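You operate a simulated robot arm through the tools that you are given. There is no shell and no other tool. Be economical: measure what you need, move in short steps, check, and stop when the job is done.

Carry out the task below with a simulated robot arm. There is one attempt and no reset: what you move stays moved.

Task
Set up the air leak test for 2 minutes.
Fine: open the blue air valve, wind the grey wheel till the gauge is in the green, close the valve, time knob on 2; last, hook the yellow sign on the peg over the wheel.

The check looks at the end state, three seconds after you hand in, the way a careful person would. Anything else that was tipped, shoved, dropped, spilled or broken makes it a failure.

Robot
A 7-joint arm with a fingered hand on a trunk, on a base that drives. Base frame: it is fixed to the floor where the robot stands at the start and does not move with it; the origin is under the middle of the robot, x ahead of it, y to its left, z up; the surface under the hand at the start is at about z = 800. Readings come in mm, degrees, newtons and seconds.
With the tool pointing down near the work surface it reaches from about 400 to 740 mm from the robot's upright axis, wherever it stands. Its first joint turns from -166.0 to 166.0 degrees. Places, roughly: air feed pin [600, 400, 1400]; air feed switch [700, 400, 1500]; air gauge [700, -100, 1100]; blue air valve [600, 200, 1000]; charge feed pin [600, -100, 1400]; charge feed switch [700, -100, 1500]; crane feed pin [600, 100, 1400]; crane feed switch [700, 100, 1500]; grey wheel [600, 0, 1000]; heat feed pin [600, 700, 1400]; heat feed switch [700, 700, 1500]; heat knob [700, 700, 1000]; line feed pin [600, 200, 1400]; line feed switch [700, 200, 1500]; peg over the grey wheel [700, 0, 1200]; speed knob [700, 500, 1000]. Payload 3.4 kg.
Tool frame: the origin (TCP) lies between the finger pads and is the grasp point; the fingertips stand 25 mm ahead of it; z points along the fingers, y is the line along which they close. The gripper opens to 88 mm. The gripper's body begins 29 mm behind the TCP. The gripper is a hand of 3 fingers: y runs from the thumb to the fingers, the wrist lies at [-13, -106, -174] in the tool frame.
Orientation is told as [roll, pitch, yaw] about the base's x, y, z axes, in that order, counted from this pose: with the fingers straight down and the wrist toward the robot, the tool's x, y and z point along [0, 1, 0], [1, 0, 0] and [0, 0, -1] of the base frame.

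Tools
- The arm moves only by the tool servo_tool. Its argument "steps" is a list of rows, each an object of numbers (a shift or turn left out is 0): "x", "y", "z": the shift along the tool's x, y, z in mm; "rx", "ry", "rz": the turn, a rotation vector about the tool's x, y, z in degrees. In form: [{"x": .., "y": .., "z": .., "rx": .., "ry": .., "rz": ..}, ...]. A call has 1 to 12 rows; each row shifts and turns the commanded pose from where the row before left it, along the tool's axes as they then stand. Each row takes 0.2 s and may step no farther than 50 mm and 8.6 degrees from the row before; otherwise, the whole call is refused. A pose out of reach is approached as far as the arm can. The call stops where the force on the tool passes 40 N (or 10 N more than at its start, if that is more) or the arm is blocked; 0.2 s more then pass. In this call time passes only in rows, and 0.2 s behind the last. The reply holds the time, the measured pose of the TCP, the force on the tool along the base axes, the opening and the grip force, in the units named above and with some noise, with the torque about the TCP (base axes, N m) and any sound that the robot's microphone picked up.
- Cameras (640 x 400 px; columns grow to the right, rows downward): "scene" is now at [26.6, 140.9, 1534.1]; the picture's right is [-0.21, -0.98, 0.00], its down [-0.56, 0.12, -0.82] and it looks along [0.80, -0.17, -0.57] (base axes); focal length 231 px, centre (320, 200). "wrist" rides on the gripper at [58, -85, -99] in the tool frame; the picture's right is [-0.67, 0.35, -0.66], its down [-0.69, -0.63, 0.37] and it looks along [-0.28, 0.69, 0.66] (tool axes); focal length 261 px, centre (320, 200). There is no depth. A picture from a camera that has moved, and an enlarged one, comes with that camera's place and axes in the base frame and with its lens.
- capture(camera): a new picture of that camera. It takes no simulated time.
- move_column(by): slides the trunk up (or, below 0, down) by that many mm; the arm and the scene camera ride with it, the base frame stays. It gives what a move gives, with no picture.
- base_move(legs): drives the robot by 1 to 6 legs, each [ahead, left, turn to the left] in mm, mm and degrees, along the robot's own axes; the way and the turn of a leg run together, so that a leg with both is an arc; at most 1500 mm and 180 degrees a leg. The arm and the cameras ride along, it lands a little off, and it stops where it bumps. It gives what a move gives.
- finger_targets(index, middle, thumb_bend, thumb_turn): sets how far each is bent, from 0 (flat) to 1 (curled in); at 0.3 the hand is open as for a grip, at 0.7 the pads meet at the TCP. One left out holds its place. A second passes; each finger stops where it meets its share of the squeeze, and holds until it gets a number again. It is the only way to open and close the hand. It gives what a move gives, with no picture; readings hold the bend of each and the force on the fingers (four entries, about 0 where the hand has none), thumb and palm. thumb_turn goes from beside the hand (0) to across from the fingers (1), as for a grip.
- turn_head(pan, tilt): turns the head with the scene camera to pan (to the left, within 155 degrees either way) and tilt (down, from -29 to 69), counted from straight ahead of the robot. It gives what a move gives.
- close_up(camera, box): a new picture of the part [left, top, right, bottom] of that camera's present view, enlarged. It takes no simulated time.
- sign_off(): hands the job in; it is judged then, once.

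Work in short steps. Places have to be worked out from the pictures, the camera data and where the tool is seen: move nearer, look again, correct. Check each grasp and each placing, and mend what went wrong. You have 120 turns and 78 pictures in all, those below and enlarged ones among them. Open the gripper and draw the arm clear of the work before you hand the job in, unless the task says otherwise; then end with one line.

The tools are called by a JSON object that holds its "method" and its "body". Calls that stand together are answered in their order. servo_tool: Moves the arm, as the interface text tells. Its arguments: {"type":"object","properties":{"steps":{"type":"array","items":{"type":"object","properties":{"x":{"type":"number"},"y":{"type":"number"},"z":{"type":"number"},"rx":{"type":"number"},"ry":{"type":"number"},"rz":{"type":"number"}}}}},"required":["steps"]} The other tools are called the same way: move_column (by) slides the trunk up or down; finger_targets (index, middle, thumb_bend, thumb_turn) moves the fingers one by one; base_move (legs) drives the base; turn_head (pan, tilt) turns the head that bears the scene camera; capture (camera) takes a picture; close_up (camera, box) takes an enlarged picture of a part of a camera's view; sign_off () hands the job in.

At the start:

```text
t: 0.0
tcp_pos: [426.5, 188.0, 1365.4]
orientation: [-0.1, 0.0, 0.0]
wrist_force: [0.6, 0.5, -0.2]
moment: [0.02, -0.05, 0.01]
finger_gap: 87.5
grasp_force: 0.1
shape: jaw
bend: [0.3, 0.3, 0.3, 0.98]
finger forces: [0.0, 0.0, 0.0, 0.1, 0.0, 0.0]
trunk travel left (down, up): [-537.0, 53.0]
robot x, y, heading: [-1.2, -0.2, 0.0]
head pan, tilt: [-11.9, 34.8]
```

scene: 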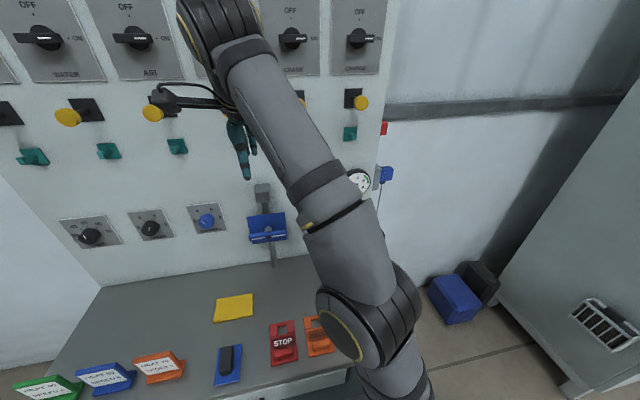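
wrist: 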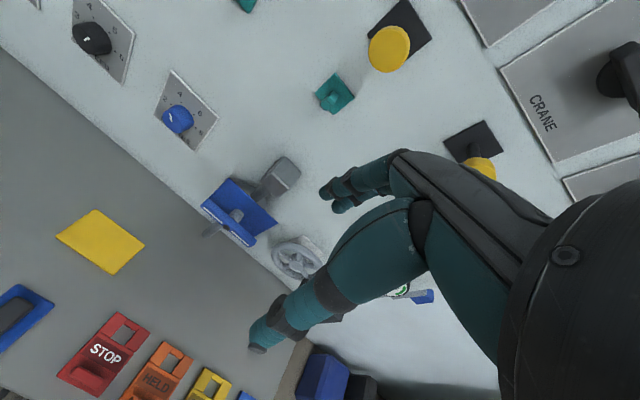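

The arm hides the wheel and the gauge in the scene view. I take enlarged views of the wrist picture and of the knob/valve area to start.

{"method": "close_up", "body": {"camera": "wrist", "box": [0, 200, 320, 400]}}

{"method": "close_up", "body": {"camera": "scene", "box": [40, 140, 400, 365]}}

{"method": "close_up", "body": {"camera": "wrist", "box": [130, 40, 450, 320]}}

```text
2.00 times, centred on (160, 300) of wrist
camera zoom: at [340.9, 245.5, 1465.7], right [0.35, -0.67, 0.66], down [-0.63, -0.69, -0.37], along [0.69, -0.28, -0.66], focal length 521 px, centre (640, 0)
```

zoom: 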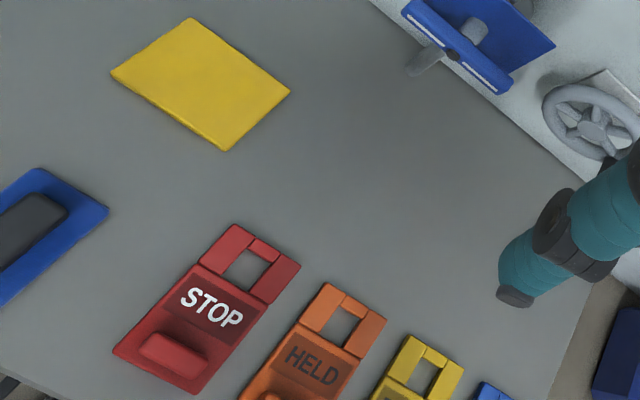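

```text
1.78 times, centred on (220, 252) of scene
camera zoom: at [26.6, 140.9, 1534.1], right [-0.21, -0.98, 0.0], down [-0.56, 0.12, -0.82], along [0.8, -0.17, -0.57], focal length 410 px, centre (498, 107)
```

zoom: 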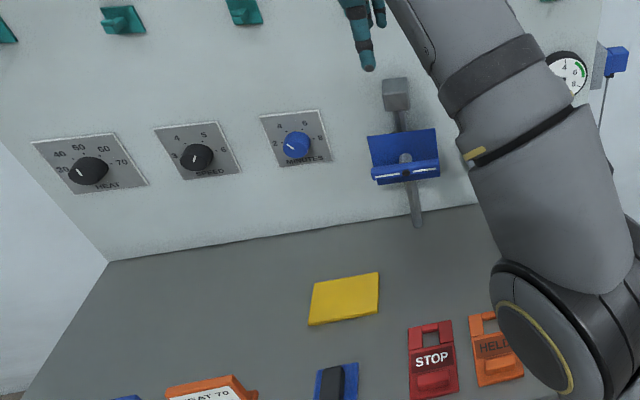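

```text
1.43 times, centred on (290, 180) of wrist
camera zoom: at [340.9, 245.5, 1465.7], right [0.35, -0.67, 0.66], down [-0.63, -0.69, -0.37], along [0.69, -0.28, -0.66], focal length 372 px, centre (363, 229)
```

zoom: 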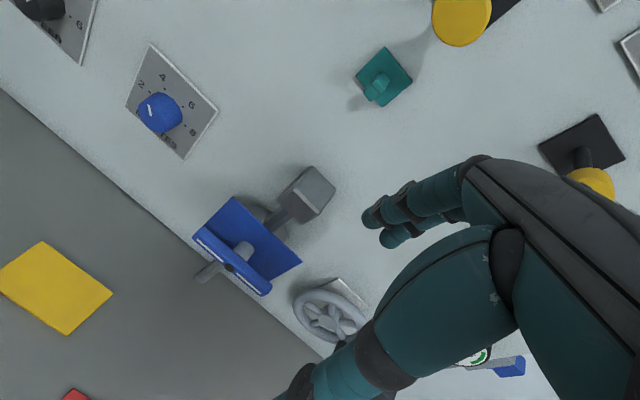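

I want a view without the arm over the wheel and the gauge. I drive 250 mm to the right; the floor there is clear (boxes near y ≈ -980), and the hand stays well off the wall.

{"method": "base_move", "body": {"legs": [[0, -300, 0]]}}

{"method": "turn_head", "body": {"pan": 15, "tilt": 35}}

{"method": "capture", "body": {"camera": "scene"}}

```text
t: 2.0
tcp_pos: [426.0, -115.1, 1366.7]
orientation: [0.0, -0.2, -0.5]
wrist_force: [-0.3, -0.1, -0.9]
moment: [0.0, 0.02, -0.03]
finger_gap: 87.7
grasp_force: 0.2
shape: jaw
bend: [0.3, 0.3, 0.3, 0.98]
finger forces: [0.0, 0.0, 0.0, 0.0, 0.0, 0.1]
trunk travel left (down, up): [-537.0, 53.0]
robot x, y, heading: [0.1, -300.1, -0.3]
head pan, tilt: [-11.9, 34.8]
```

```text
t: 3.0
tcp_pos: [426.0, -114.2, 1366.4]
orientation: [0.0, 0.0, -0.4]
wrist_force: [-0.3, 0.2, -0.3]
moment: [0.0, 0.02, -0.01]
finger_gap: 87.8
grasp_force: 0.1
shape: jaw
bend: [0.3, 0.3, 0.3, 0.98]
finger forces: [0.0, 0.1, 0.0, 0.1, 0.1, 0.1]
trunk travel left (down, up): [-537.0, 53.0]
robot x, y, heading: [-1.0, -304.2, -0.6]
head pan, tilt: [15.0, 35.0]
```

```text
72 pictures are left
camera scene: at [25.5, -118.5, 1533.7], right [0.25, -0.97, 0.0], down [-0.56, -0.14, -0.82], along [0.79, 0.21, -0.57], focal length 231 px, centre (320, 200)
```

scene: 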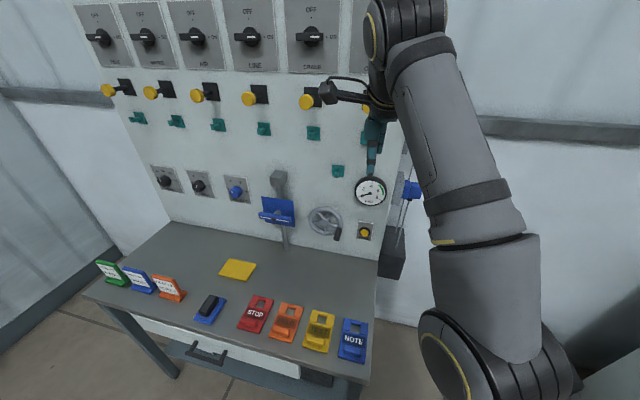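

{"method": "close_up", "body": {"camera": "scene", "box": [220, 150, 420, 275]}}

{"method": "close_up", "body": {"camera": "scene", "box": [190, 250, 390, 375]}}

{"method": "close_up", "body": {"camera": "scene", "box": [80, 0, 400, 200]}}

```text
3.20 times, centred on (320, 212) of scene
camera zoom: at [25.5, -118.5, 1533.7], right [0.25, -0.97, 0.0], down [-0.56, -0.14, -0.82], along [0.79, 0.21, -0.57], focal length 738 px, centre (320, 160)
```

zoom: 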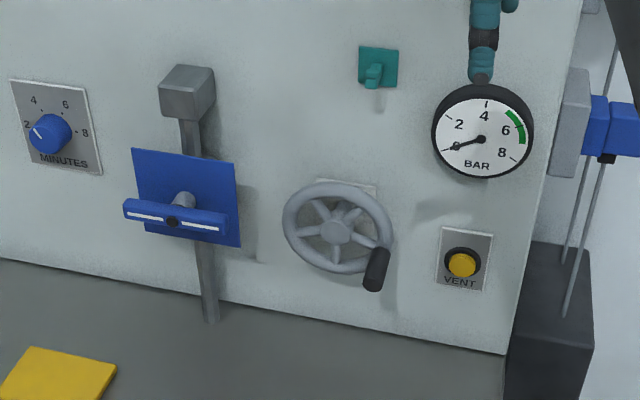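

```text
3.20 times, centred on (290, 312) of scene
camera zoom: at [25.5, -118.5, 1533.7], right [0.25, -0.97, 0.0], down [-0.56, -0.14, -0.82], along [0.79, 0.21, -0.57], focal length 738 px, centre (416, -160)
```

zoom: 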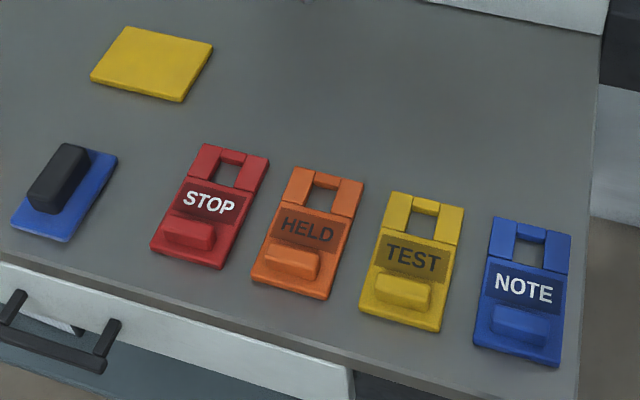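

```text
2.00 times, centred on (240, 100) of scene
camera zoom: at [25.5, -118.5, 1533.7], right [0.25, -0.97, 0.0], down [-0.56, -0.14, -0.82], along [0.79, 0.21, -0.57], focal length 462 px, centre (480, 400)
```

zoom: 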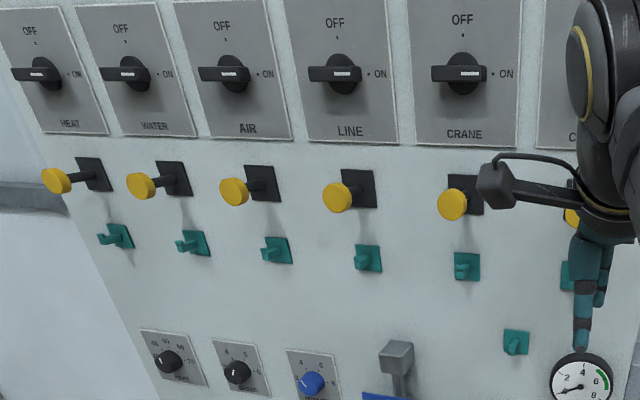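

Now I see everything: valve handle horizontal (≈[600,200,1005]), wheel hub ≈[~630,20,1004] with a black crank knob low right, gauge at 0, green 6–7.5 or so, TEST is the yellow sign, and the green hook above the wheel is the peg. I check the time knob closely, then lower the trunk.

{"method": "close_up", "body": {"camera": "scene", "box": [215, 165, 265, 210]}}

{"method": "move_column", "body": {"by": -200}}

```text
8.89 times, centred on (240, 188) of scene
camera zoom: at [25.5, -118.5, 1533.7], right [0.25, -0.97, 0.0], down [-0.56, -0.14, -0.82], along [0.79, 0.21, -0.57], focal length 2051 px, centre (1031, 311)
```

zoom: 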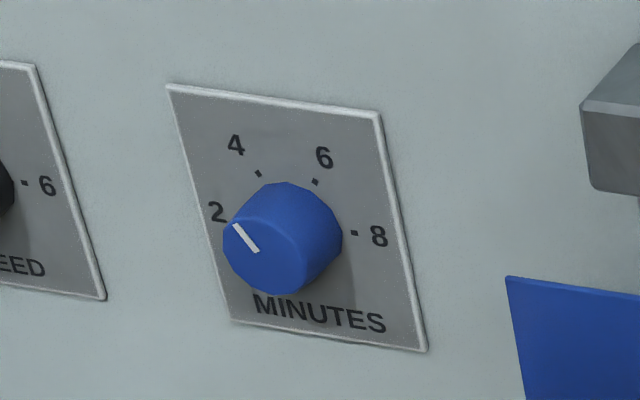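

```text
t: 5.1
tcp_pos: [424.7, -115.3, 1166.2]
orientation: [0.0, 0.0, -0.4]
wrist_force: [0.2, 0.8, -0.1]
moment: [0.0, 0.02, -0.01]
finger_gap: 87.5
grasp_force: 0.0
shape: jaw
bend: [0.3, 0.3, 0.3, 0.98]
finger forces: [0.0, 0.1, 0.0, 0.0, 0.0, 0.0]
trunk travel left (down, up): [-337.0, 253.0]
robot x, y, heading: [-0.1, -300.0, -0.2]
head pan, tilt: [15.0, 35.0]
```

The time knob points between 2 and 4, so it needs a small counter-clockwise turn later. Drive back left, then tilt the hand to point at the wall, drawing slightly forward.

{"method": "base_move", "body": {"legs": [[0, 300, 0]]}}

{"method": "servo_tool", "body": {"steps": [{"rx": -8.2}, {"rx": -8.2}, {"rx": -8.2}, {"rx": -8.2}, {"rx": -8.2}, {"rx": -8.2}, {"rx": -8.2}, {"rx": -8.2}, {"rx": -8.2}, {"rx": -8.2}, {"rx": -8}]}}

{"method": "capture", "body": {"camera": "scene"}}

```text
t: 7.2
tcp_pos: [429.1, 184.9, 1167.5]
orientation: [0.0, 0.0, -0.6]
wrist_force: [0.4, -0.4, -0.2]
moment: [-0.03, -0.02, 0.04]
finger_gap: 87.3
grasp_force: 0.1
shape: jaw
bend: [0.3, 0.3, 0.3, 0.98]
finger forces: [0.0, 0.0, 0.0, 0.0, 0.0, 0.0]
trunk travel left (down, up): [-337.0, 253.0]
robot x, y, heading: [-0.1, 4.5, -0.5]
head pan, tilt: [15.0, 35.0]
```

```text
t: 9.6
tcp_pos: [428.4, 185.2, 1167.1]
orientation: [173.7, -89.9, -174.3]
wrist_force: [-0.8, 0.6, -0.1]
moment: [0.0, 0.02, -0.01]
finger_gap: 87.8
grasp_force: 0.0
shape: jaw
bend: [0.3, 0.3, 0.3, 0.98]
finger forces: [0.0, 0.0, 0.1, 0.0, 0.0, 0.0]
trunk travel left (down, up): [-337.0, 253.0]
robot x, y, heading: [2.7, 0.2, -0.6]
head pan, tilt: [15.0, 35.0]
```

```text
67 pictures are left
camera scene: at [28.6, 183.0, 1333.7], right [0.25, -0.97, 0.0], down [-0.56, -0.14, -0.82], along [0.79, 0.2, -0.57], focal length 231 px, centre (320, 200)
```

scene: 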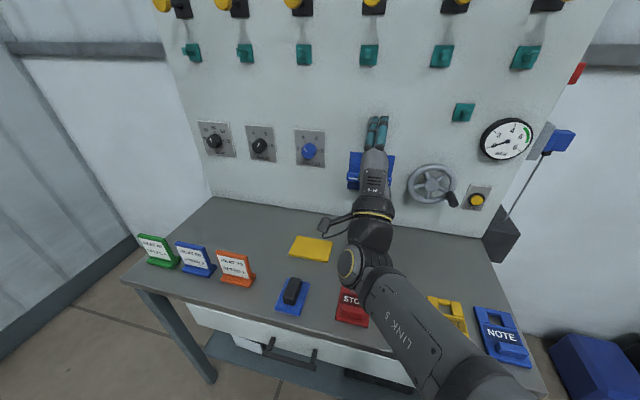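

The hand points at the wall. I lower it by 150 mm with the arm (tool y is up) and shift 12 mm left, then look through both cameras.

{"method": "servo_tool", "body": {"steps": [{"y": -40, "x": 4}, {"y": -40, "x": 4}, {"y": -40, "x": 4}, {"y": -40}]}}

{"method": "capture", "body": {"camera": "wrist"}}

{"method": "capture", "body": {"camera": "scene"}}

```text
t: 10.6
tcp_pos: [428.2, 198.0, 1008.9]
orientation: [152.8, -89.9, -153.5]
wrist_force: [0.6, -0.6, -0.7]
moment: [0.01, 0.03, 0.0]
finger_gap: 87.7
grasp_force: 0.1
shape: jaw
bend: [0.3, 0.3, 0.3, 0.98]
finger forces: [0.1, 0.0, 0.0, 0.1, 0.0, 0.0]
trunk travel left (down, up): [-337.0, 253.0]
robot x, y, heading: [1.1, 2.1, -0.6]
head pan, tilt: [15.0, 35.0]
```

```text
66 pictures are left
camera wrist: at [330.0, 255.5, 923.4], right [-0.66, -0.66, 0.35], down [0.36, -0.69, -0.63], along [0.66, -0.29, 0.69], focal length 261 px, centre (320, 200)
```

wrist: 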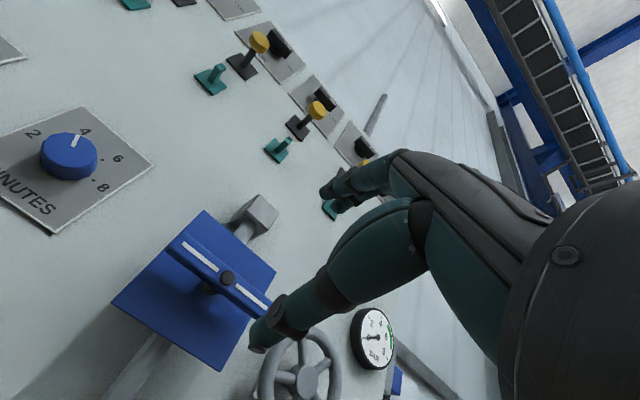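

```text
65 pictures are left
camera scene: at [28.6, 183.0, 1333.7], right [0.25, -0.97, 0.0], down [-0.56, -0.14, -0.82], along [0.79, 0.2, -0.57], focal length 231 px, centre (320, 200)
```

scene: 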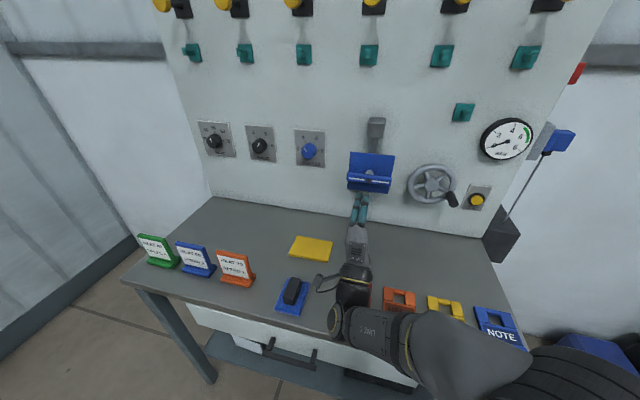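

Triangulating both views puts the handle hub near [590, 187, 1019]. I move the open hand around the bar: right 11, up 10, ahead 120, then check.

{"method": "servo_tool", "body": {"steps": [{"x": -11, "y": 10}, {"z": 40}, {"z": 40}, {"z": 40}]}}

{"method": "capture", "body": {"camera": "wrist"}}

{"method": "close_up", "body": {"camera": "scene", "box": [290, 110, 450, 260]}}

```text
t: 11.6
tcp_pos: [548.5, 185.0, 1015.5]
orientation: [-155.1, -90.0, 154.4]
wrist_force: [1.1, 0.1, 0.0]
moment: [0.0, 0.02, 0.0]
finger_gap: 87.5
grasp_force: 0.1
shape: jaw
bend: [0.3, 0.3, 0.3, 0.98]
finger forces: [0.1, 0.0, 0.0, 0.0, 0.0, 0.0]
trunk travel left (down, up): [-337.0, 253.0]
robot x, y, heading: [0.7, -0.1, -0.5]
head pan, tilt: [15.0, 35.0]
```

```text
64 pictures are left
camera wrist: at [450.2, 244.0, 931.2], right [-0.66, -0.66, 0.35], down [0.36, -0.69, -0.63], along [0.66, -0.29, 0.69], focal length 261 px, centre (320, 200)
```

wrist: 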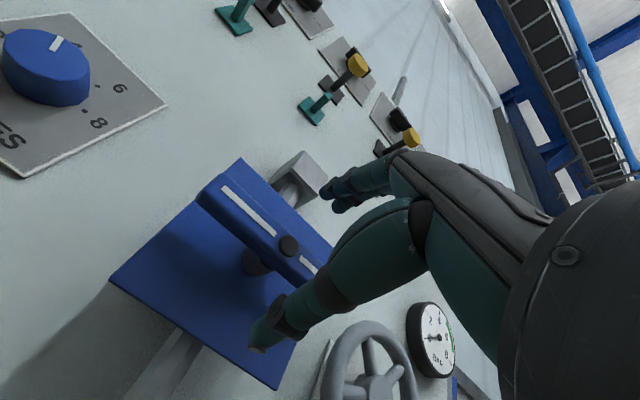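

```text
2.67 times, centred on (370, 185) of scene
camera zoom: at [28.6, 183.0, 1333.7], right [0.25, -0.97, 0.0], down [-0.56, -0.14, -0.82], along [0.79, 0.2, -0.57], focal length 615 px, centre (187, 240)
```

zoom: 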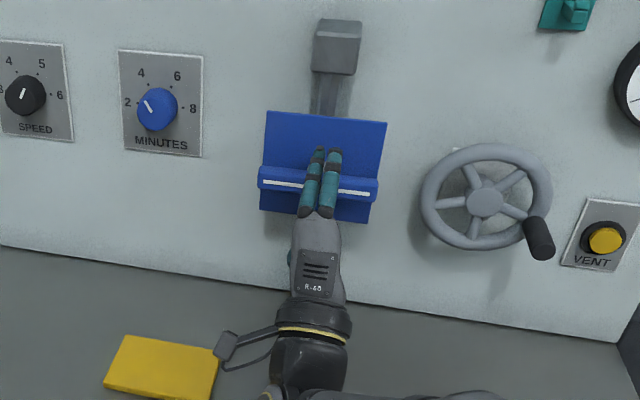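

Refined hub: ≈[585, 188, 1021]. I advance 32 mm with a small correction, then close the fingers on the bar.

{"method": "servo_tool", "body": {"steps": [{"x": 3, "y": 5, "z": 16}, {"z": 16}]}}

{"method": "finger_targets", "body": {"index": 0.7, "middle": 0.7, "thumb_bend": 0.7}}

{"method": "capture", "body": {"camera": "wrist"}}

```text
t: 12.2
tcp_pos: [580.7, 187.3, 1020.2]
orientation: [-154.2, -90.0, 153.7]
wrist_force: [0.4, -0.7, -0.5]
moment: [-0.01, 0.02, 0.03]
finger_gap: 88.0
grasp_force: 0.1
shape: jaw
bend: [0.3, 0.3, 0.3, 0.98]
finger forces: [0.0, 0.0, 0.0, 0.0, 0.0, 0.0]
trunk travel left (down, up): [-337.0, 253.0]
robot x, y, heading: [1.6, 2.7, -0.5]
head pan, tilt: [15.0, 35.0]
```

```text
t: 13.2
tcp_pos: [581.6, 187.0, 1020.3]
orientation: [146.9, -90.0, -147.5]
wrist_force: [4.8, 0.3, 1.7]
moment: [-0.05, 0.02, -0.02]
finger_gap: 12.2
grasp_force: 5.9
shape: fingers
bend: [0.64, 0.67, 0.64, 0.97]
finger forces: [4.7, 2.9, 0.0, 0.0, 4.7, 0.0]
trunk travel left (down, up): [-337.0, 253.0]
robot x, y, heading: [3.9, 3.2, -0.4]
head pan, tilt: [15.0, 35.0]
```

```text
62 pictures are left
camera wrist: at [483.8, 245.5, 935.3], right [-0.66, -0.66, 0.35], down [0.36, -0.69, -0.63], along [0.66, -0.29, 0.69], focal length 261 px, centre (320, 200)
```

wrist: 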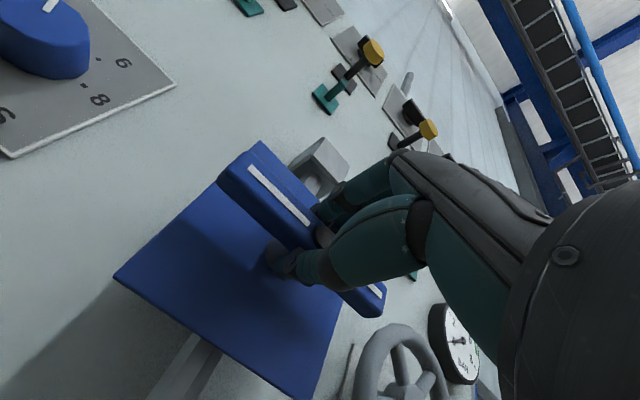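

The bar is held between thumb and both fingers. I try turning counter-clockwise (rz negative) by 32° first.

{"method": "servo_tool", "body": {"steps": [{"rz": -8}, {"rz": -8}, {"rz": -8}, {"rz": -8}]}}

{"method": "close_up", "body": {"camera": "scene", "box": [290, 110, 450, 260]}}

```text
t: 14.2
tcp_pos: [578.3, 201.9, 1013.1]
orientation: [-90.5, -58.4, 88.9]
wrist_force: [7.9, -8.0, 8.0]
moment: [0.02, -0.07, -0.18]
finger_gap: 13.9
grasp_force: 7.4
shape: fingers
bend: [0.62, 0.66, 0.64, 0.99]
finger forces: [5.4, 5.2, 0.0, 0.0, 5.3, 0.0]
out of reach, approached as far as the arm can: row 4
trunk travel left (down, up): [-337.0, 253.0]
robot x, y, heading: [1.8, 3.2, -0.5]
head pan, tilt: [15.0, 35.0]
```

```text
2.67 times, centred on (370, 185) of scene
camera zoom: at [29.5, 181.1, 1334.0], right [0.25, -0.97, 0.0], down [-0.56, -0.14, -0.82], along [0.79, 0.2, -0.57], focal length 615 px, centre (187, 240)
```

zoom: 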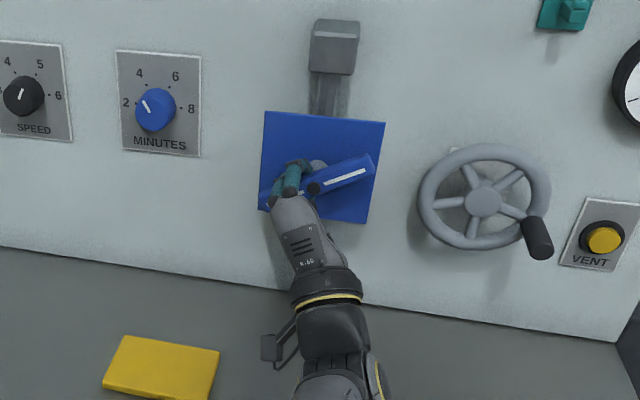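

The valve turns counter-clockwise (about 25° so far), but the wrist ran out of reach. I let go, back off, turn the hand upright again, and will push the handle's left end down and around instead.

{"method": "finger_targets", "body": {"index": 0.3, "middle": 0.3, "thumb_bend": 0.3}}

{"method": "servo_tool", "body": {"steps": [{"z": -35}, {"z": -35}, {"rz": 8}, {"rz": 8}, {"rz": 8}, {"rz": 8}]}}

{"method": "finger_targets", "body": {"index": 0.7, "middle": 0.7, "thumb_bend": 0.7}}

{"method": "capture", "body": {"camera": "wrist"}}

{"method": "close_up", "body": {"camera": "scene", "box": [290, 110, 450, 260]}}

```text
t: 15.2
tcp_pos: [577.9, 205.0, 1013.7]
orientation: [-90.6, -58.2, 89.2]
wrist_force: [0.4, 0.1, 0.2]
moment: [-0.01, -0.02, 0.02]
finger_gap: 84.3
grasp_force: 0.1
shape: fingers
bend: [0.3, 0.3, 0.3, 0.98]
finger forces: [0.0, 0.0, 0.0, 0.1, 0.1, 0.0]
trunk travel left (down, up): [-337.0, 253.0]
robot x, y, heading: [1.5, 0.7, -0.3]
head pan, tilt: [15.0, 35.0]
```

```text
t: 16.6
tcp_pos: [508.7, 205.2, 1013.4]
orientation: [117.2, -90.0, -117.8]
wrist_force: [-0.9, 0.4, 0.2]
moment: [-0.03, 0.0, 0.0]
finger_gap: 84.4
grasp_force: 0.1
shape: fingers
bend: [0.3, 0.3, 0.3, 0.98]
finger forces: [0.1, 0.0, 0.1, 0.1, 0.0, 0.0]
trunk travel left (down, up): [-337.0, 253.0]
robot x, y, heading: [2.6, 1.3, -0.7]
head pan, tilt: [15.0, 35.0]
```

```text
t: 17.6
tcp_pos: [509.8, 203.6, 1013.9]
orientation: [164.2, -90.0, -164.9]
wrist_force: [0.6, 0.2, 0.0]
moment: [-0.01, 0.03, 0.0]
finger_gap: 0.0
grasp_force: 0.1
shape: fingers
bend: [0.7, 0.7, 0.7, 0.98]
finger forces: [0.1, 0.0, 0.1, 0.0, 0.0, 0.0]
trunk travel left (down, up): [-337.0, 253.0]
robot x, y, heading: [3.6, 4.8, -0.7]
head pan, tilt: [15.0, 35.0]
```

```text
60 pictures are left
camera wrist: at [411.0, 264.0, 928.4], right [-0.66, -0.66, 0.35], down [0.36, -0.69, -0.63], along [0.66, -0.29, 0.69], focal length 261 px, centre (320, 200)
```

wrist: 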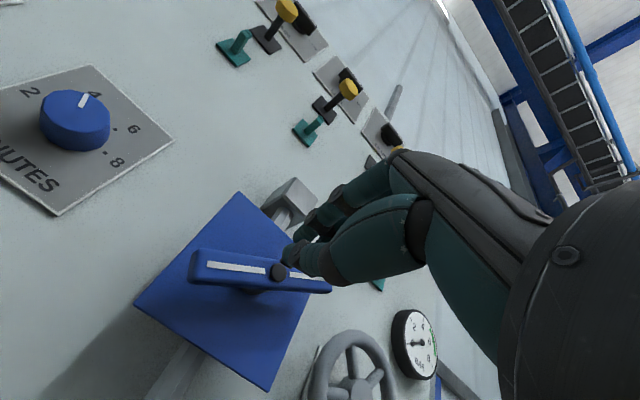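

```text
2.67 times, centred on (370, 185) of scene
camera zoom: at [28.7, 183.0, 1333.7], right [0.25, -0.97, 0.0], down [-0.56, -0.14, -0.82], along [0.79, 0.2, -0.57], focal length 615 px, centre (187, 240)
```

zoom: 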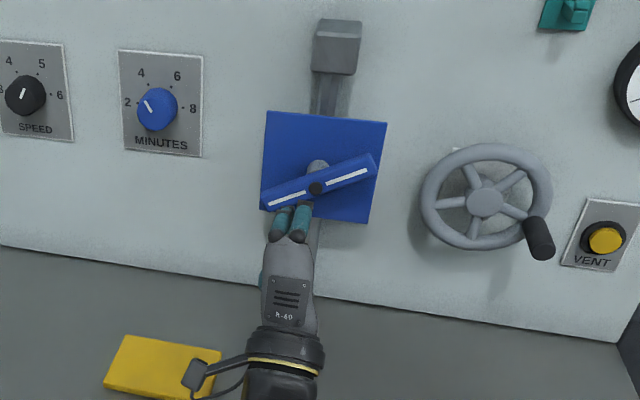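

The handle stays at about 22°. With closed fingers as a pusher, I go above the handle's left half (y 240, z 1049), advance, and push down along the arc.

{"method": "servo_tool", "body": {"steps": [{"x": 36, "y": 35}, {"z": 35}, {"z": 35}]}}

{"method": "servo_tool", "body": {"steps": [{"x": -5, "y": -23}, {"y": -12}, {"x": -4, "y": -12}, {"x": -6, "y": -10.5}]}}

{"method": "close_up", "body": {"camera": "scene", "box": [270, 110, 470, 310]}}

```text
refused: row 1 steps farther than a row can; nothing moved
```

```text
t: 18.6
tcp_pos: [502.4, 193.3, 972.6]
orientation: [143.2, -88.1, -143.4]
wrist_force: [-0.1, -0.4, 0.1]
moment: [0.04, 0.0, 0.01]
finger_gap: 0.0
grasp_force: 0.1
shape: fingers
bend: [0.7, 0.7, 0.7, 0.98]
finger forces: [0.0, 0.0, 0.1, 0.0, 0.0, 0.0]
trunk travel left (down, up): [-337.0, 253.0]
robot x, y, heading: [1.8, -0.3, -0.5]
head pan, tilt: [15.0, 35.0]
```

```text
2.00 times, centred on (370, 210) of scene
camera zoom: at [21.0, 183.7, 1336.7], right [0.25, -0.97, 0.0], down [-0.55, -0.14, -0.82], along [0.8, 0.2, -0.57], focal length 462 px, centre (220, 180)
```

zoom: 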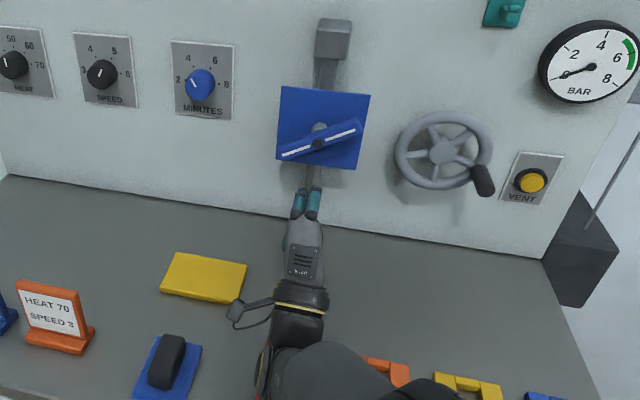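

The first call was refused and the second ran in free air; the camera shift suggests the forearm may be pressing on the table. I go straight back up and look.

{"method": "servo_tool", "body": {"steps": [{"y": 30}, {"y": 30, "x": 10}, {"y": 20, "x": 30}]}}

{"method": "capture", "body": {"camera": "scene"}}

{"method": "turn_head", "body": {"pan": -15, "tilt": 55}}

{"method": "capture", "body": {"camera": "scene"}}

```text
t: 19.4
tcp_pos: [506.7, 229.3, 1036.8]
orientation: [-60.9, -89.9, 60.2]
wrist_force: [0.0, -0.5, 0.6]
moment: [-0.01, 0.0, 0.02]
finger_gap: 0.0
grasp_force: 0.0
shape: fingers
bend: [0.7, 0.7, 0.7, 0.98]
finger forces: [0.0, 0.0, 0.0, 0.0, 0.0, 0.1]
trunk travel left (down, up): [-337.0, 253.0]
robot x, y, heading: [0.9, 0.4, -0.8]
head pan, tilt: [15.0, 35.0]
```

```text
57 pictures are left
camera scene: at [28.6, 182.6, 1333.3], right [0.25, -0.97, 0.0], down [-0.56, -0.14, -0.82], along [0.79, 0.2, -0.57], focal length 231 px, centre (320, 200)
```

scene: 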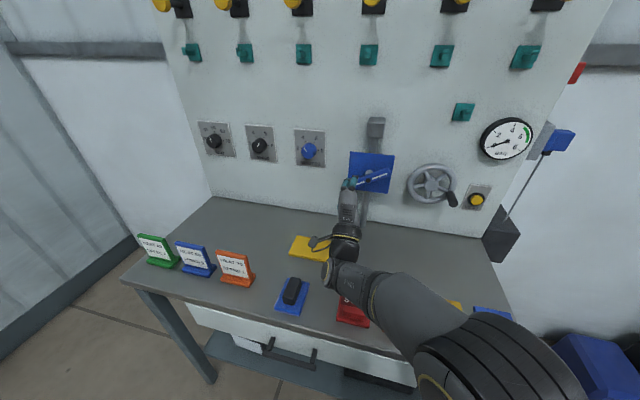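

```text
t: 20.3
tcp_pos: [507.4, 227.9, 1037.2]
orientation: [-171.0, -90.1, 170.4]
wrist_force: [0.1, -1.1, 0.9]
moment: [0.01, 0.0, -0.02]
finger_gap: 0.0
grasp_force: 0.0
shape: fingers
bend: [0.7, 0.7, 0.7, 0.98]
finger forces: [0.0, 0.0, 0.0, 0.1, 0.1, 0.1]
trunk travel left (down, up): [-337.0, 253.0]
robot x, y, heading: [2.1, 1.5, -0.5]
head pan, tilt: [-15.0, 55.0]
```

```text
56 pictures are left
camera scene: at [12.9, 141.8, 1305.5], right [-0.27, -0.96, 0.0], down [-0.79, 0.22, -0.57], along [0.55, -0.15, -0.82], focal length 231 px, centre (320, 200)
```

scene: 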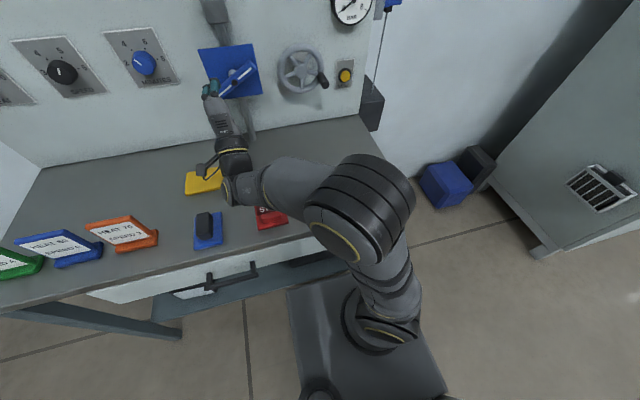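

The elbow is high but the wrist sits ~106 mm below the fingers, so low positions are bad. I'll instead push the right end of the handle up from below: go to y 140, z 1003, advance, then sweep up along the arc.

{"method": "servo_tool", "body": {"steps": [{"x": -30, "y": -11}, {"x": -30, "y": -11}, {"x": -28, "y": -12}, {"z": 35}, {"z": 35}]}}

{"method": "turn_head", "body": {"pan": 15, "tilt": 35}}

{"method": "close_up", "body": {"camera": "scene", "box": [270, 110, 470, 310]}}

```text
t: 21.5
tcp_pos: [578.4, 140.8, 1002.8]
orientation: [91.8, -90.0, -92.3]
wrist_force: [-0.2, -0.4, -0.4]
moment: [0.02, 0.0, -0.01]
finger_gap: 0.1
grasp_force: 0.1
shape: fingers
bend: [0.7, 0.7, 0.7, 0.98]
finger forces: [0.1, 0.1, 0.1, 0.1, 0.0, 0.1]
trunk travel left (down, up): [-337.0, 253.0]
robot x, y, heading: [3.4, -2.1, -0.7]
head pan, tilt: [-15.0, 55.0]
```

```text
t: 22.5
tcp_pos: [578.1, 140.8, 1002.8]
orientation: [154.6, -89.9, -155.2]
wrist_force: [0.0, 0.5, -0.7]
moment: [0.02, -0.01, 0.04]
finger_gap: 0.0
grasp_force: 0.1
shape: fingers
bend: [0.7, 0.7, 0.7, 0.98]
finger forces: [0.1, 0.0, 0.0, 0.0, 0.1, 0.1]
trunk travel left (down, up): [-337.0, 253.0]
robot x, y, heading: [-0.8, 1.3, -0.6]
head pan, tilt: [15.0, 35.0]
```

```text
2.00 times, centred on (370, 210) of scene
camera zoom: at [28.7, 182.9, 1333.7], right [0.25, -0.97, 0.0], down [-0.56, -0.14, -0.82], along [0.79, 0.2, -0.57], focal length 462 px, centre (220, 180)
```

zoom: 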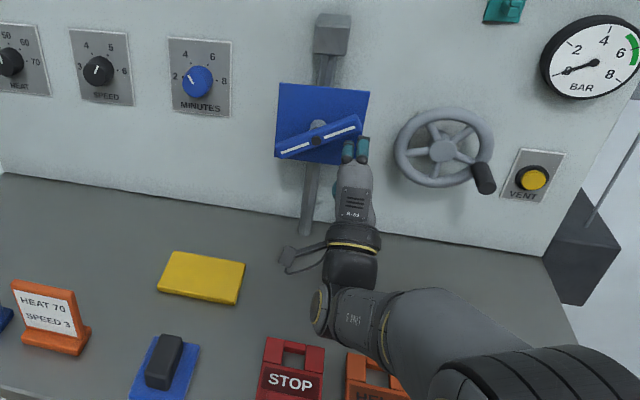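

The fingers are under the right end and the signs are untouched. Now sweep up along the arc.

{"method": "servo_tool", "body": {"steps": [{"x": 1, "y": 13}, {"y": 12}, {"x": 4, "y": 12}, {"x": 6, "y": 10.5}, {"x": 9, "y": 8.5}]}}

{"method": "close_up", "body": {"camera": "scene", "box": [270, 90, 470, 250]}}

```text
t: 23.7
tcp_pos: [575.8, 161.6, 1058.8]
orientation: [145.9, -90.0, -146.5]
wrist_force: [0.5, -1.5, -0.8]
moment: [0.01, 0.01, -0.04]
finger_gap: 0.2
grasp_force: 0.8
shape: fingers
bend: [0.7, 0.7, 0.7, 0.98]
finger forces: [1.2, 0.1, 0.0, 0.1, 0.0, 0.0]
trunk travel left (down, up): [-337.0, 253.0]
robot x, y, heading: [0.8, -1.4, -0.5]
head pan, tilt: [15.0, 35.0]
```

```text
2.50 times, centred on (370, 170) of scene
camera zoom: at [28.8, 182.8, 1333.7], right [0.25, -0.97, 0.0], down [-0.56, -0.14, -0.82], along [0.79, 0.2, -0.57], focal length 577 px, centre (195, 275)
```

zoom: 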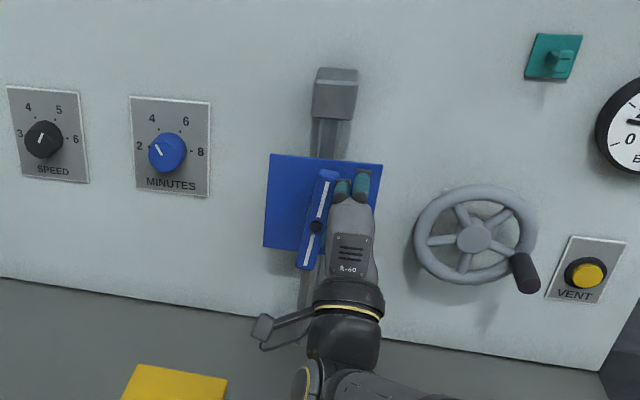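

The handle is nearly vertical. I push further left until it meets its stop.

{"method": "servo_tool", "body": {"steps": [{"x": 4}, {"x": 4}, {"x": 4}, {"x": 3}]}}

{"method": "close_up", "body": {"camera": "scene", "box": [270, 90, 470, 250]}}

```text
t: 24.7
tcp_pos: [578.7, 169.9, 1058.9]
orientation: [112.2, -89.7, -113.0]
wrist_force: [-4.8, -22.5, -0.5]
moment: [0.19, -0.01, -0.08]
finger_gap: 0.1
grasp_force: 11.1
shape: fingers
bend: [0.7, 0.7, 0.7, 0.99]
finger forces: [18.9, 0.0, 0.0, 0.0, 4.2, 0.0]
trunk travel left (down, up): [-337.0, 253.0]
robot x, y, heading: [0.1, 3.0, -0.7]
head pan, tilt: [15.0, 35.0]
```

```text
2.50 times, centred on (370, 170) of scene
camera zoom: at [28.0, 179.0, 1334.3], right [0.25, -0.97, 0.0], down [-0.56, -0.14, -0.82], along [0.79, 0.2, -0.57], focal length 577 px, centre (195, 275)
```

zoom: 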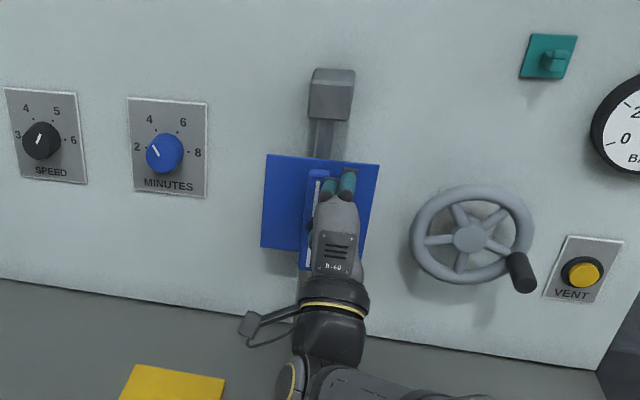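

The handle hit its stop vertical, in line with the pipe: the valve is open. I withdraw and drive right so the hand faces the wheel.

{"method": "servo_tool", "body": {"steps": [{"x": -10}, {"z": -40}, {"z": -40}, {"z": -40}]}}

{"method": "base_move", "body": {"legs": [[0, -170, 0]]}}

{"method": "capture", "body": {"camera": "wrist"}}

{"method": "close_up", "body": {"camera": "scene", "box": [230, 90, 480, 280]}}

```text
t: 25.7
tcp_pos: [459.0, 166.9, 1056.0]
orientation: [-167.4, -90.0, 166.8]
wrist_force: [-0.4, 0.5, -0.2]
moment: [0.01, -0.02, -0.01]
finger_gap: 0.0
grasp_force: 0.0
shape: fingers
bend: [0.7, 0.7, 0.7, 0.98]
finger forces: [0.2, 0.1, 0.1, 0.0, 0.1, 0.1]
trunk travel left (down, up): [-337.0, 253.0]
robot x, y, heading: [3.1, 0.2, -0.4]
head pan, tilt: [15.0, 35.0]
```

```text
t: 27.1
tcp_pos: [456.9, -6.8, 1056.0]
orientation: [-168.8, -90.1, 168.3]
wrist_force: [-0.2, 1.1, -1.0]
moment: [-0.04, 0.02, 0.0]
finger_gap: 0.2
grasp_force: 0.0
shape: fingers
bend: [0.7, 0.7, 0.7, 0.98]
finger forces: [0.0, 0.0, 0.0, 0.0, 0.0, 0.0]
trunk travel left (down, up): [-337.0, 253.0]
robot x, y, heading: [-1.7, -168.1, -0.7]
head pan, tilt: [15.0, 35.0]
```

```text
52 pictures are left
camera wrist: at [359.2, 52.7, 970.2], right [-0.66, -0.66, 0.35], down [0.36, -0.69, -0.63], along [0.66, -0.29, 0.69], focal length 261 px, centre (320, 200)
```

wrist: 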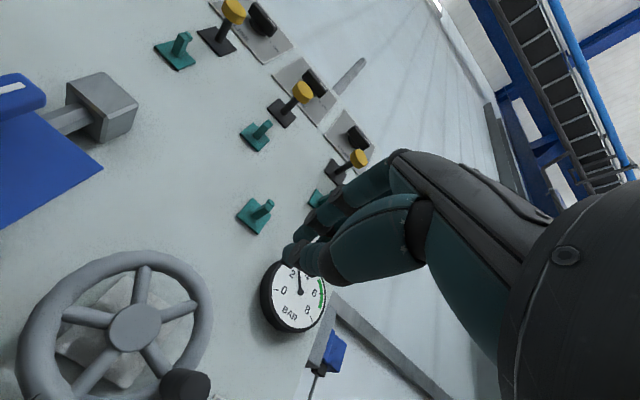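

```text
2.11 times, centred on (355, 185) of scene
camera zoom: at [26.9, 11.4, 1333.7], right [0.25, -0.97, 0.0], down [-0.56, -0.14, -0.82], along [0.79, 0.2, -0.57], focal length 486 px, centre (246, 232)
```

zoom: 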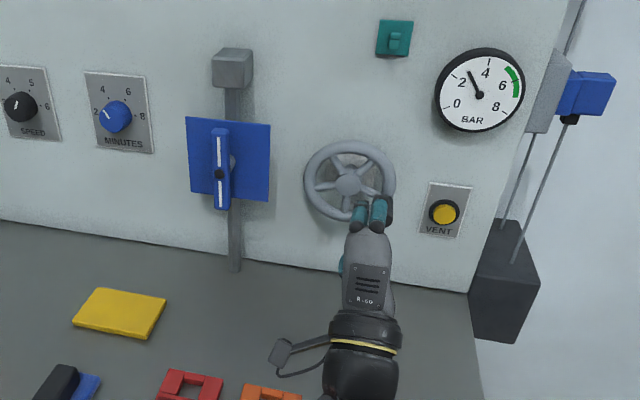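

The gauge now shows about 2.8 bar. The hub is at ≈[637, 21, 1000] and the crank knob ≈ y -32, z 983, x 575–630. A low wrist would hit the table at the bottom of the circle, so I try rolling the hand the other way (wrist toward the left side).

{"method": "servo_tool", "body": {"steps": [{"rz": 8}, {"rz": 8}, {"rz": 8}, {"rz": 8}, {"rz": 8}, {"rz": 8}, {"rz": 8}, {"rz": 8}, {"rz": 8}, {"rz": 8}, {"rz": 8}]}}

{"method": "capture", "body": {"camera": "scene"}}

```text
t: 29.6
tcp_pos: [499.8, -10.1, 1098.8]
orientation: [89.5, -7.8, -90.2]
wrist_force: [-0.3, -0.5, -0.7]
moment: [0.01, 0.02, 0.04]
finger_gap: 0.0
grasp_force: 0.1
shape: fingers
bend: [0.7, 0.7, 0.7, 0.98]
finger forces: [0.0, 0.0, 0.1, 0.1, 0.0, 0.0]
out of reach, approached as far as the arm can: row 5, 9, 10, 11
trunk travel left (down, up): [-337.0, 253.0]
robot x, y, heading: [-1.5, -171.2, -0.5]
head pan, tilt: [15.0, 35.0]
```

```text
50 pictures are left
camera scene: at [26.9, 11.2, 1333.7], right [0.25, -0.97, 0.0], down [-0.56, -0.14, -0.82], along [0.79, 0.2, -0.57], focal length 231 px, centre (320, 200)
```

scene: 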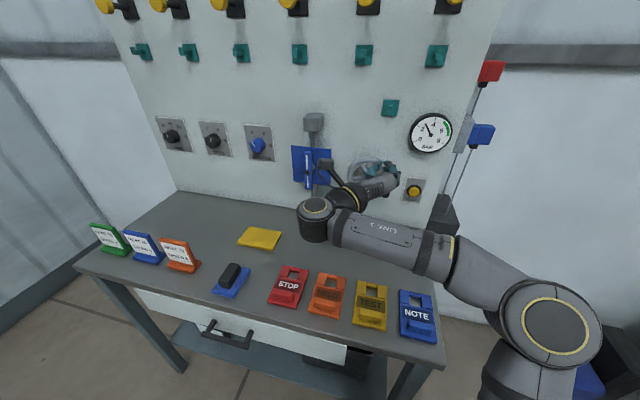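

Rolling this way works once the hand is a bit further forward. I open the hand, finish the roll, and lower in front of the crank knob.

{"method": "finger_targets", "body": {"index": 0.3, "middle": 0.3, "thumb_bend": 0.3}}

{"method": "servo_tool", "body": {"steps": [{"z": 20}, {"x": -30}, {"x": -30}, {"x": -30}]}}

{"method": "capture", "body": {"camera": "wrist"}}

{"method": "capture", "body": {"camera": "scene"}}

```text
t: 30.6
tcp_pos: [500.0, -10.7, 1097.5]
orientation: [89.5, -7.9, -90.2]
wrist_force: [-0.9, 0.3, 1.1]
moment: [0.03, 0.03, 0.0]
finger_gap: 84.3
grasp_force: 0.0
shape: fingers
bend: [0.3, 0.3, 0.3, 0.98]
finger forces: [0.1, 0.0, 0.0, 0.0, 0.0, 0.0]
trunk travel left (down, up): [-337.0, 253.0]
robot x, y, heading: [-0.5, -168.3, -0.7]
head pan, tilt: [15.0, 35.0]
```

```text
t: 31.6
tcp_pos: [548.7, -30.9, 1029.6]
orientation: [89.6, -7.8, -90.3]
wrist_force: [0.1, 0.3, 1.2]
moment: [0.0, 0.0, 0.01]
finger_gap: 84.6
grasp_force: 0.1
shape: fingers
bend: [0.3, 0.3, 0.3, 0.98]
finger forces: [0.0, 0.1, 0.0, 0.0, 0.0, 0.0]
out of reach, approached as far as the arm can: row 2, 3, 4
trunk travel left (down, up): [-337.0, 253.0]
robot x, y, heading: [-1.1, -171.8, -0.4]
head pan, tilt: [15.0, 35.0]
```

```text
49 pictures are left
camera wrist: at [451.5, 60.5, 1075.7], right [-0.66, -0.43, -0.61], down [0.36, 0.53, -0.77], along [0.66, -0.73, -0.19], focal length 261 px, centre (320, 200)
```

wrist: 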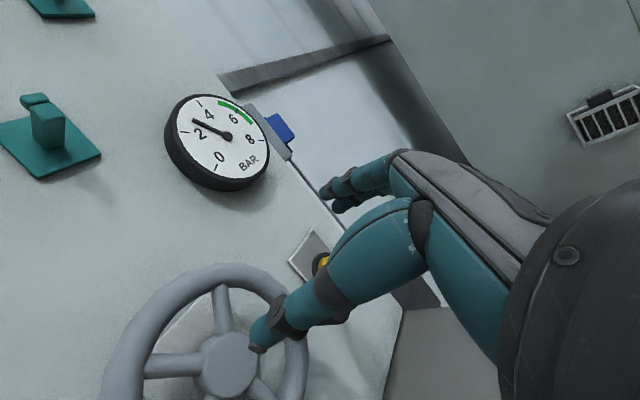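

```text
48 pictures are left
camera scene: at [26.9, 11.2, 1333.7], right [0.25, -0.97, 0.0], down [-0.56, -0.14, -0.82], along [0.79, 0.2, -0.57], focal length 231 px, centre (320, 200)
```

scene: 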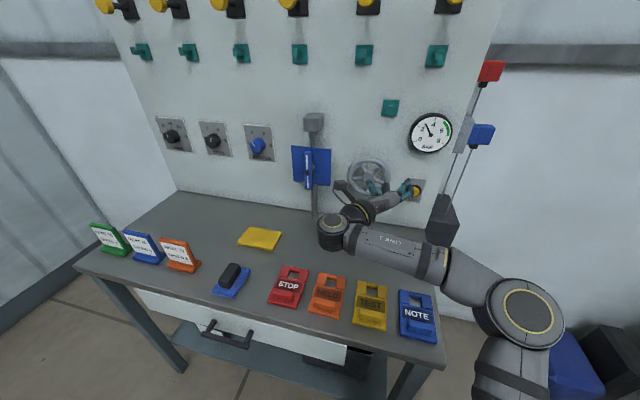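

In this roll the arm is folded too tight (it drifted toward its limit). I back the base 150 mm for more room, then re-extend and re-aim.

{"method": "base_move", "body": {"legs": [[-150, 0, 0]]}}

{"method": "servo_tool", "body": {"steps": [{"z": 40}, {"z": 40}]}}

```text
t: 32.9
tcp_pos: [394.8, -28.7, 1029.3]
orientation: [89.5, -7.7, -90.1]
wrist_force: [0.7, 0.6, -0.2]
moment: [0.0, 0.03, 0.0]
finger_gap: 84.6
grasp_force: 0.2
shape: fingers
bend: [0.3, 0.3, 0.3, 0.98]
finger forces: [0.0, 0.0, 0.0, 0.0, 0.0, 0.0]
trunk travel left (down, up): [-337.0, 253.0]
robot x, y, heading: [-155.6, -167.5, -0.7]
head pan, tilt: [15.0, 35.0]
```

```text
t: 33.5
tcp_pos: [476.8, -28.2, 1028.2]
orientation: [89.6, -7.8, -90.2]
wrist_force: [0.7, 0.5, 0.4]
moment: [-0.02, -0.03, 0.01]
finger_gap: 84.4
grasp_force: 0.1
shape: fingers
bend: [0.3, 0.3, 0.3, 0.98]
finger forces: [0.1, 0.0, 0.0, 0.0, 0.0, 0.0]
trunk travel left (down, up): [-337.0, 253.0]
robot x, y, heading: [-154.4, -167.0, -0.6]
head pan, tilt: [15.0, 35.0]
```

Reach is fine now. I finish the roll to 90° and move to (530, -32, 985), just in front of the crank knob, then look.

{"method": "servo_tool", "body": {"steps": [{"rz": 8}, {"x": -22, "y": 2, "z": 20}, {"x": -21, "y": 2, "z": 20}]}}

{"method": "capture", "body": {"camera": "wrist"}}

{"method": "capture", "body": {"camera": "scene"}}

```text
t: 34.3
tcp_pos: [519.0, -33.1, 998.9]
orientation: [89.0, 0.1, -90.2]
wrist_force: [-0.2, -0.5, 0.0]
moment: [-0.01, 0.02, 0.02]
finger_gap: 84.6
grasp_force: 0.0
shape: fingers
bend: [0.3, 0.3, 0.3, 0.98]
finger forces: [0.1, 0.0, 0.0, 0.1, 0.1, 0.1]
out of reach, approached as far as the arm can: row 3
trunk travel left (down, up): [-337.0, 253.0]
robot x, y, heading: [-155.4, -170.2, -0.6]
head pan, tilt: [15.0, 35.0]
```

```text
47 pictures are left
camera wrist: at [421.5, 52.3, 1058.2], right [-0.67, -0.34, -0.66], down [0.36, 0.63, -0.69], along [0.65, -0.7, -0.3], focal length 261 px, centre (320, 200)
```

wrist: 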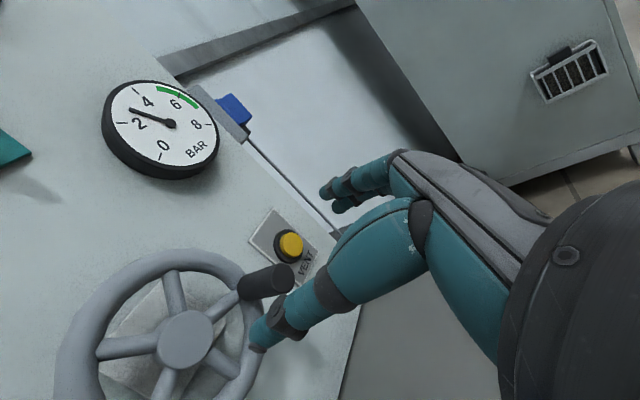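

```text
46 pictures are left
camera scene: at [-127.7, 12.7, 1333.7], right [0.25, -0.97, 0.0], down [-0.56, -0.14, -0.82], along [0.79, 0.21, -0.57], focal length 231 px, centre (320, 200)
```

scene: 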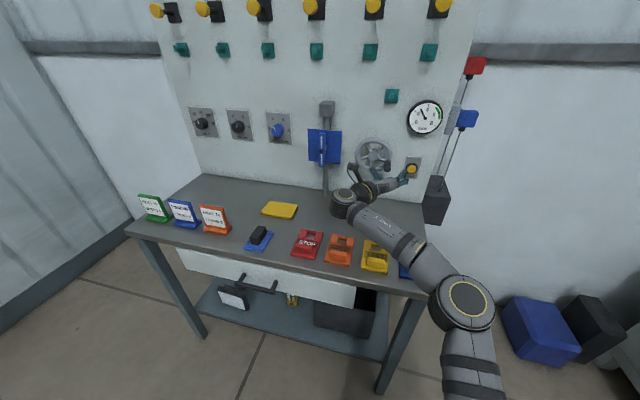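

The knob is at ≈[575–630, -32, 982]. The arm can't go low enough at this trunk height, so I lower the trunk 80 mm.

{"method": "move_column", "body": {"by": -80}}

{"method": "servo_tool", "body": {"steps": [{"x": 30}, {"x": 31}]}}

{"method": "capture", "body": {"camera": "scene"}}

```text
t: 35.5
tcp_pos: [518.0, -31.1, 918.7]
orientation: [89.0, 0.1, -90.3]
wrist_force: [-0.9, 0.0, -0.1]
moment: [-0.02, 0.01, 0.0]
finger_gap: 84.3
grasp_force: 0.0
shape: fingers
bend: [0.3, 0.3, 0.3, 0.98]
finger forces: [0.0, 0.0, 0.1, 0.0, 0.0, 0.0]
trunk travel left (down, up): [-257.0, 333.0]
robot x, y, heading: [-155.7, -170.1, -0.5]
head pan, tilt: [15.0, 35.0]
```

```text
t: 36.1
tcp_pos: [519.7, -33.5, 980.3]
orientation: [89.1, 0.0, -90.1]
wrist_force: [0.6, 0.4, -0.3]
moment: [0.02, 0.01, -0.01]
finger_gap: 84.4
grasp_force: 0.0
shape: fingers
bend: [0.3, 0.3, 0.3, 0.98]
finger forces: [0.0, 0.1, 0.0, 0.1, 0.1, 0.0]
trunk travel left (down, up): [-257.0, 333.0]
robot x, y, heading: [-154.4, -169.4, -0.3]
head pan, tilt: [15.0, 35.0]
```

```text
45 pictures are left
camera scene: at [-127.6, 12.7, 1253.7], right [0.25, -0.97, 0.0], down [-0.56, -0.14, -0.82], along [0.79, 0.21, -0.57], focal length 231 px, centre (320, 200)
```

scene: 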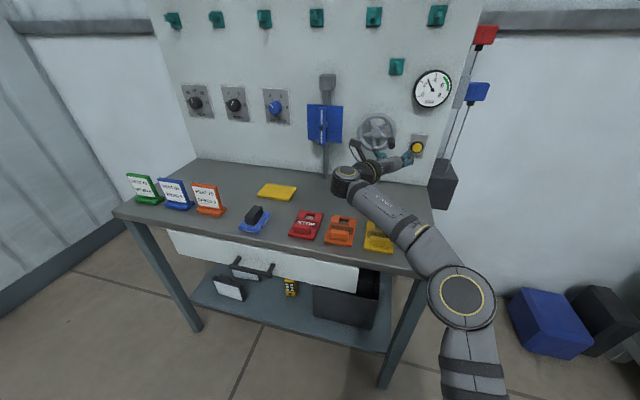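

Reach is good here (it was even at z 919 with no contact). I advance 75 mm over the knob and close.

{"method": "servo_tool", "body": {"steps": [{"x": 2, "y": -1.5, "z": 25}, {"z": 25}, {"z": 25}]}}

{"method": "finger_targets", "body": {"index": 0.65, "middle": 0.65, "thumb_bend": 0.65}}

{"method": "capture", "body": {"camera": "wrist"}}

```text
t: 36.9
tcp_pos: [571.5, -41.0, 970.9]
orientation: [88.9, 0.1, -90.2]
wrist_force: [-0.2, -0.7, -0.5]
moment: [0.04, -0.02, 0.0]
finger_gap: 84.4
grasp_force: 0.1
shape: fingers
bend: [0.3, 0.3, 0.3, 0.98]
finger forces: [0.0, 0.0, 0.0, 0.1, 0.0, 0.0]
out of reach, approached as far as the arm can: row 2, 3
trunk travel left (down, up): [-257.0, 333.0]
robot x, y, heading: [-153.9, -166.5, -0.4]
head pan, tilt: [15.0, 35.0]
```

```text
t: 37.9
tcp_pos: [572.5, -41.2, 971.6]
orientation: [88.9, 0.1, -90.2]
wrist_force: [-0.5, 1.9, -1.3]
moment: [-0.02, 0.01, 0.05]
finger_gap: 11.8
grasp_force: 0.6
shape: fingers
bend: [0.65, 0.65, 0.63, 0.98]
finger forces: [0.0, 0.0, 0.0, 0.0, 1.4, 0.0]
trunk travel left (down, up): [-257.0, 333.0]
robot x, y, heading: [-153.4, -168.0, -0.5]
head pan, tilt: [15.0, 35.0]
```

```text
44 pictures are left
camera wrist: at [474.9, 43.2, 1030.3], right [-0.67, -0.35, -0.66], down [0.36, 0.63, -0.69], along [0.65, -0.7, -0.3], focal length 261 px, centre (320, 200)
```

wrist: 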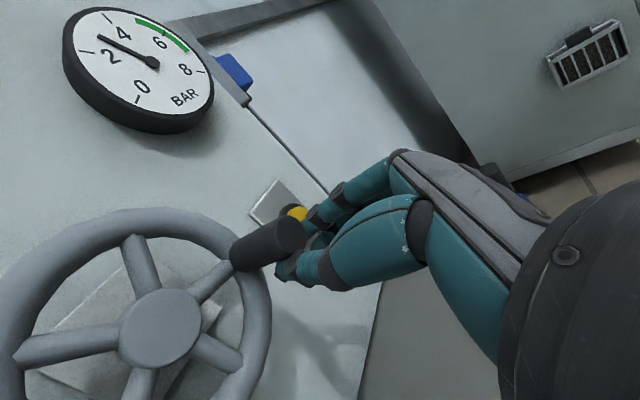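

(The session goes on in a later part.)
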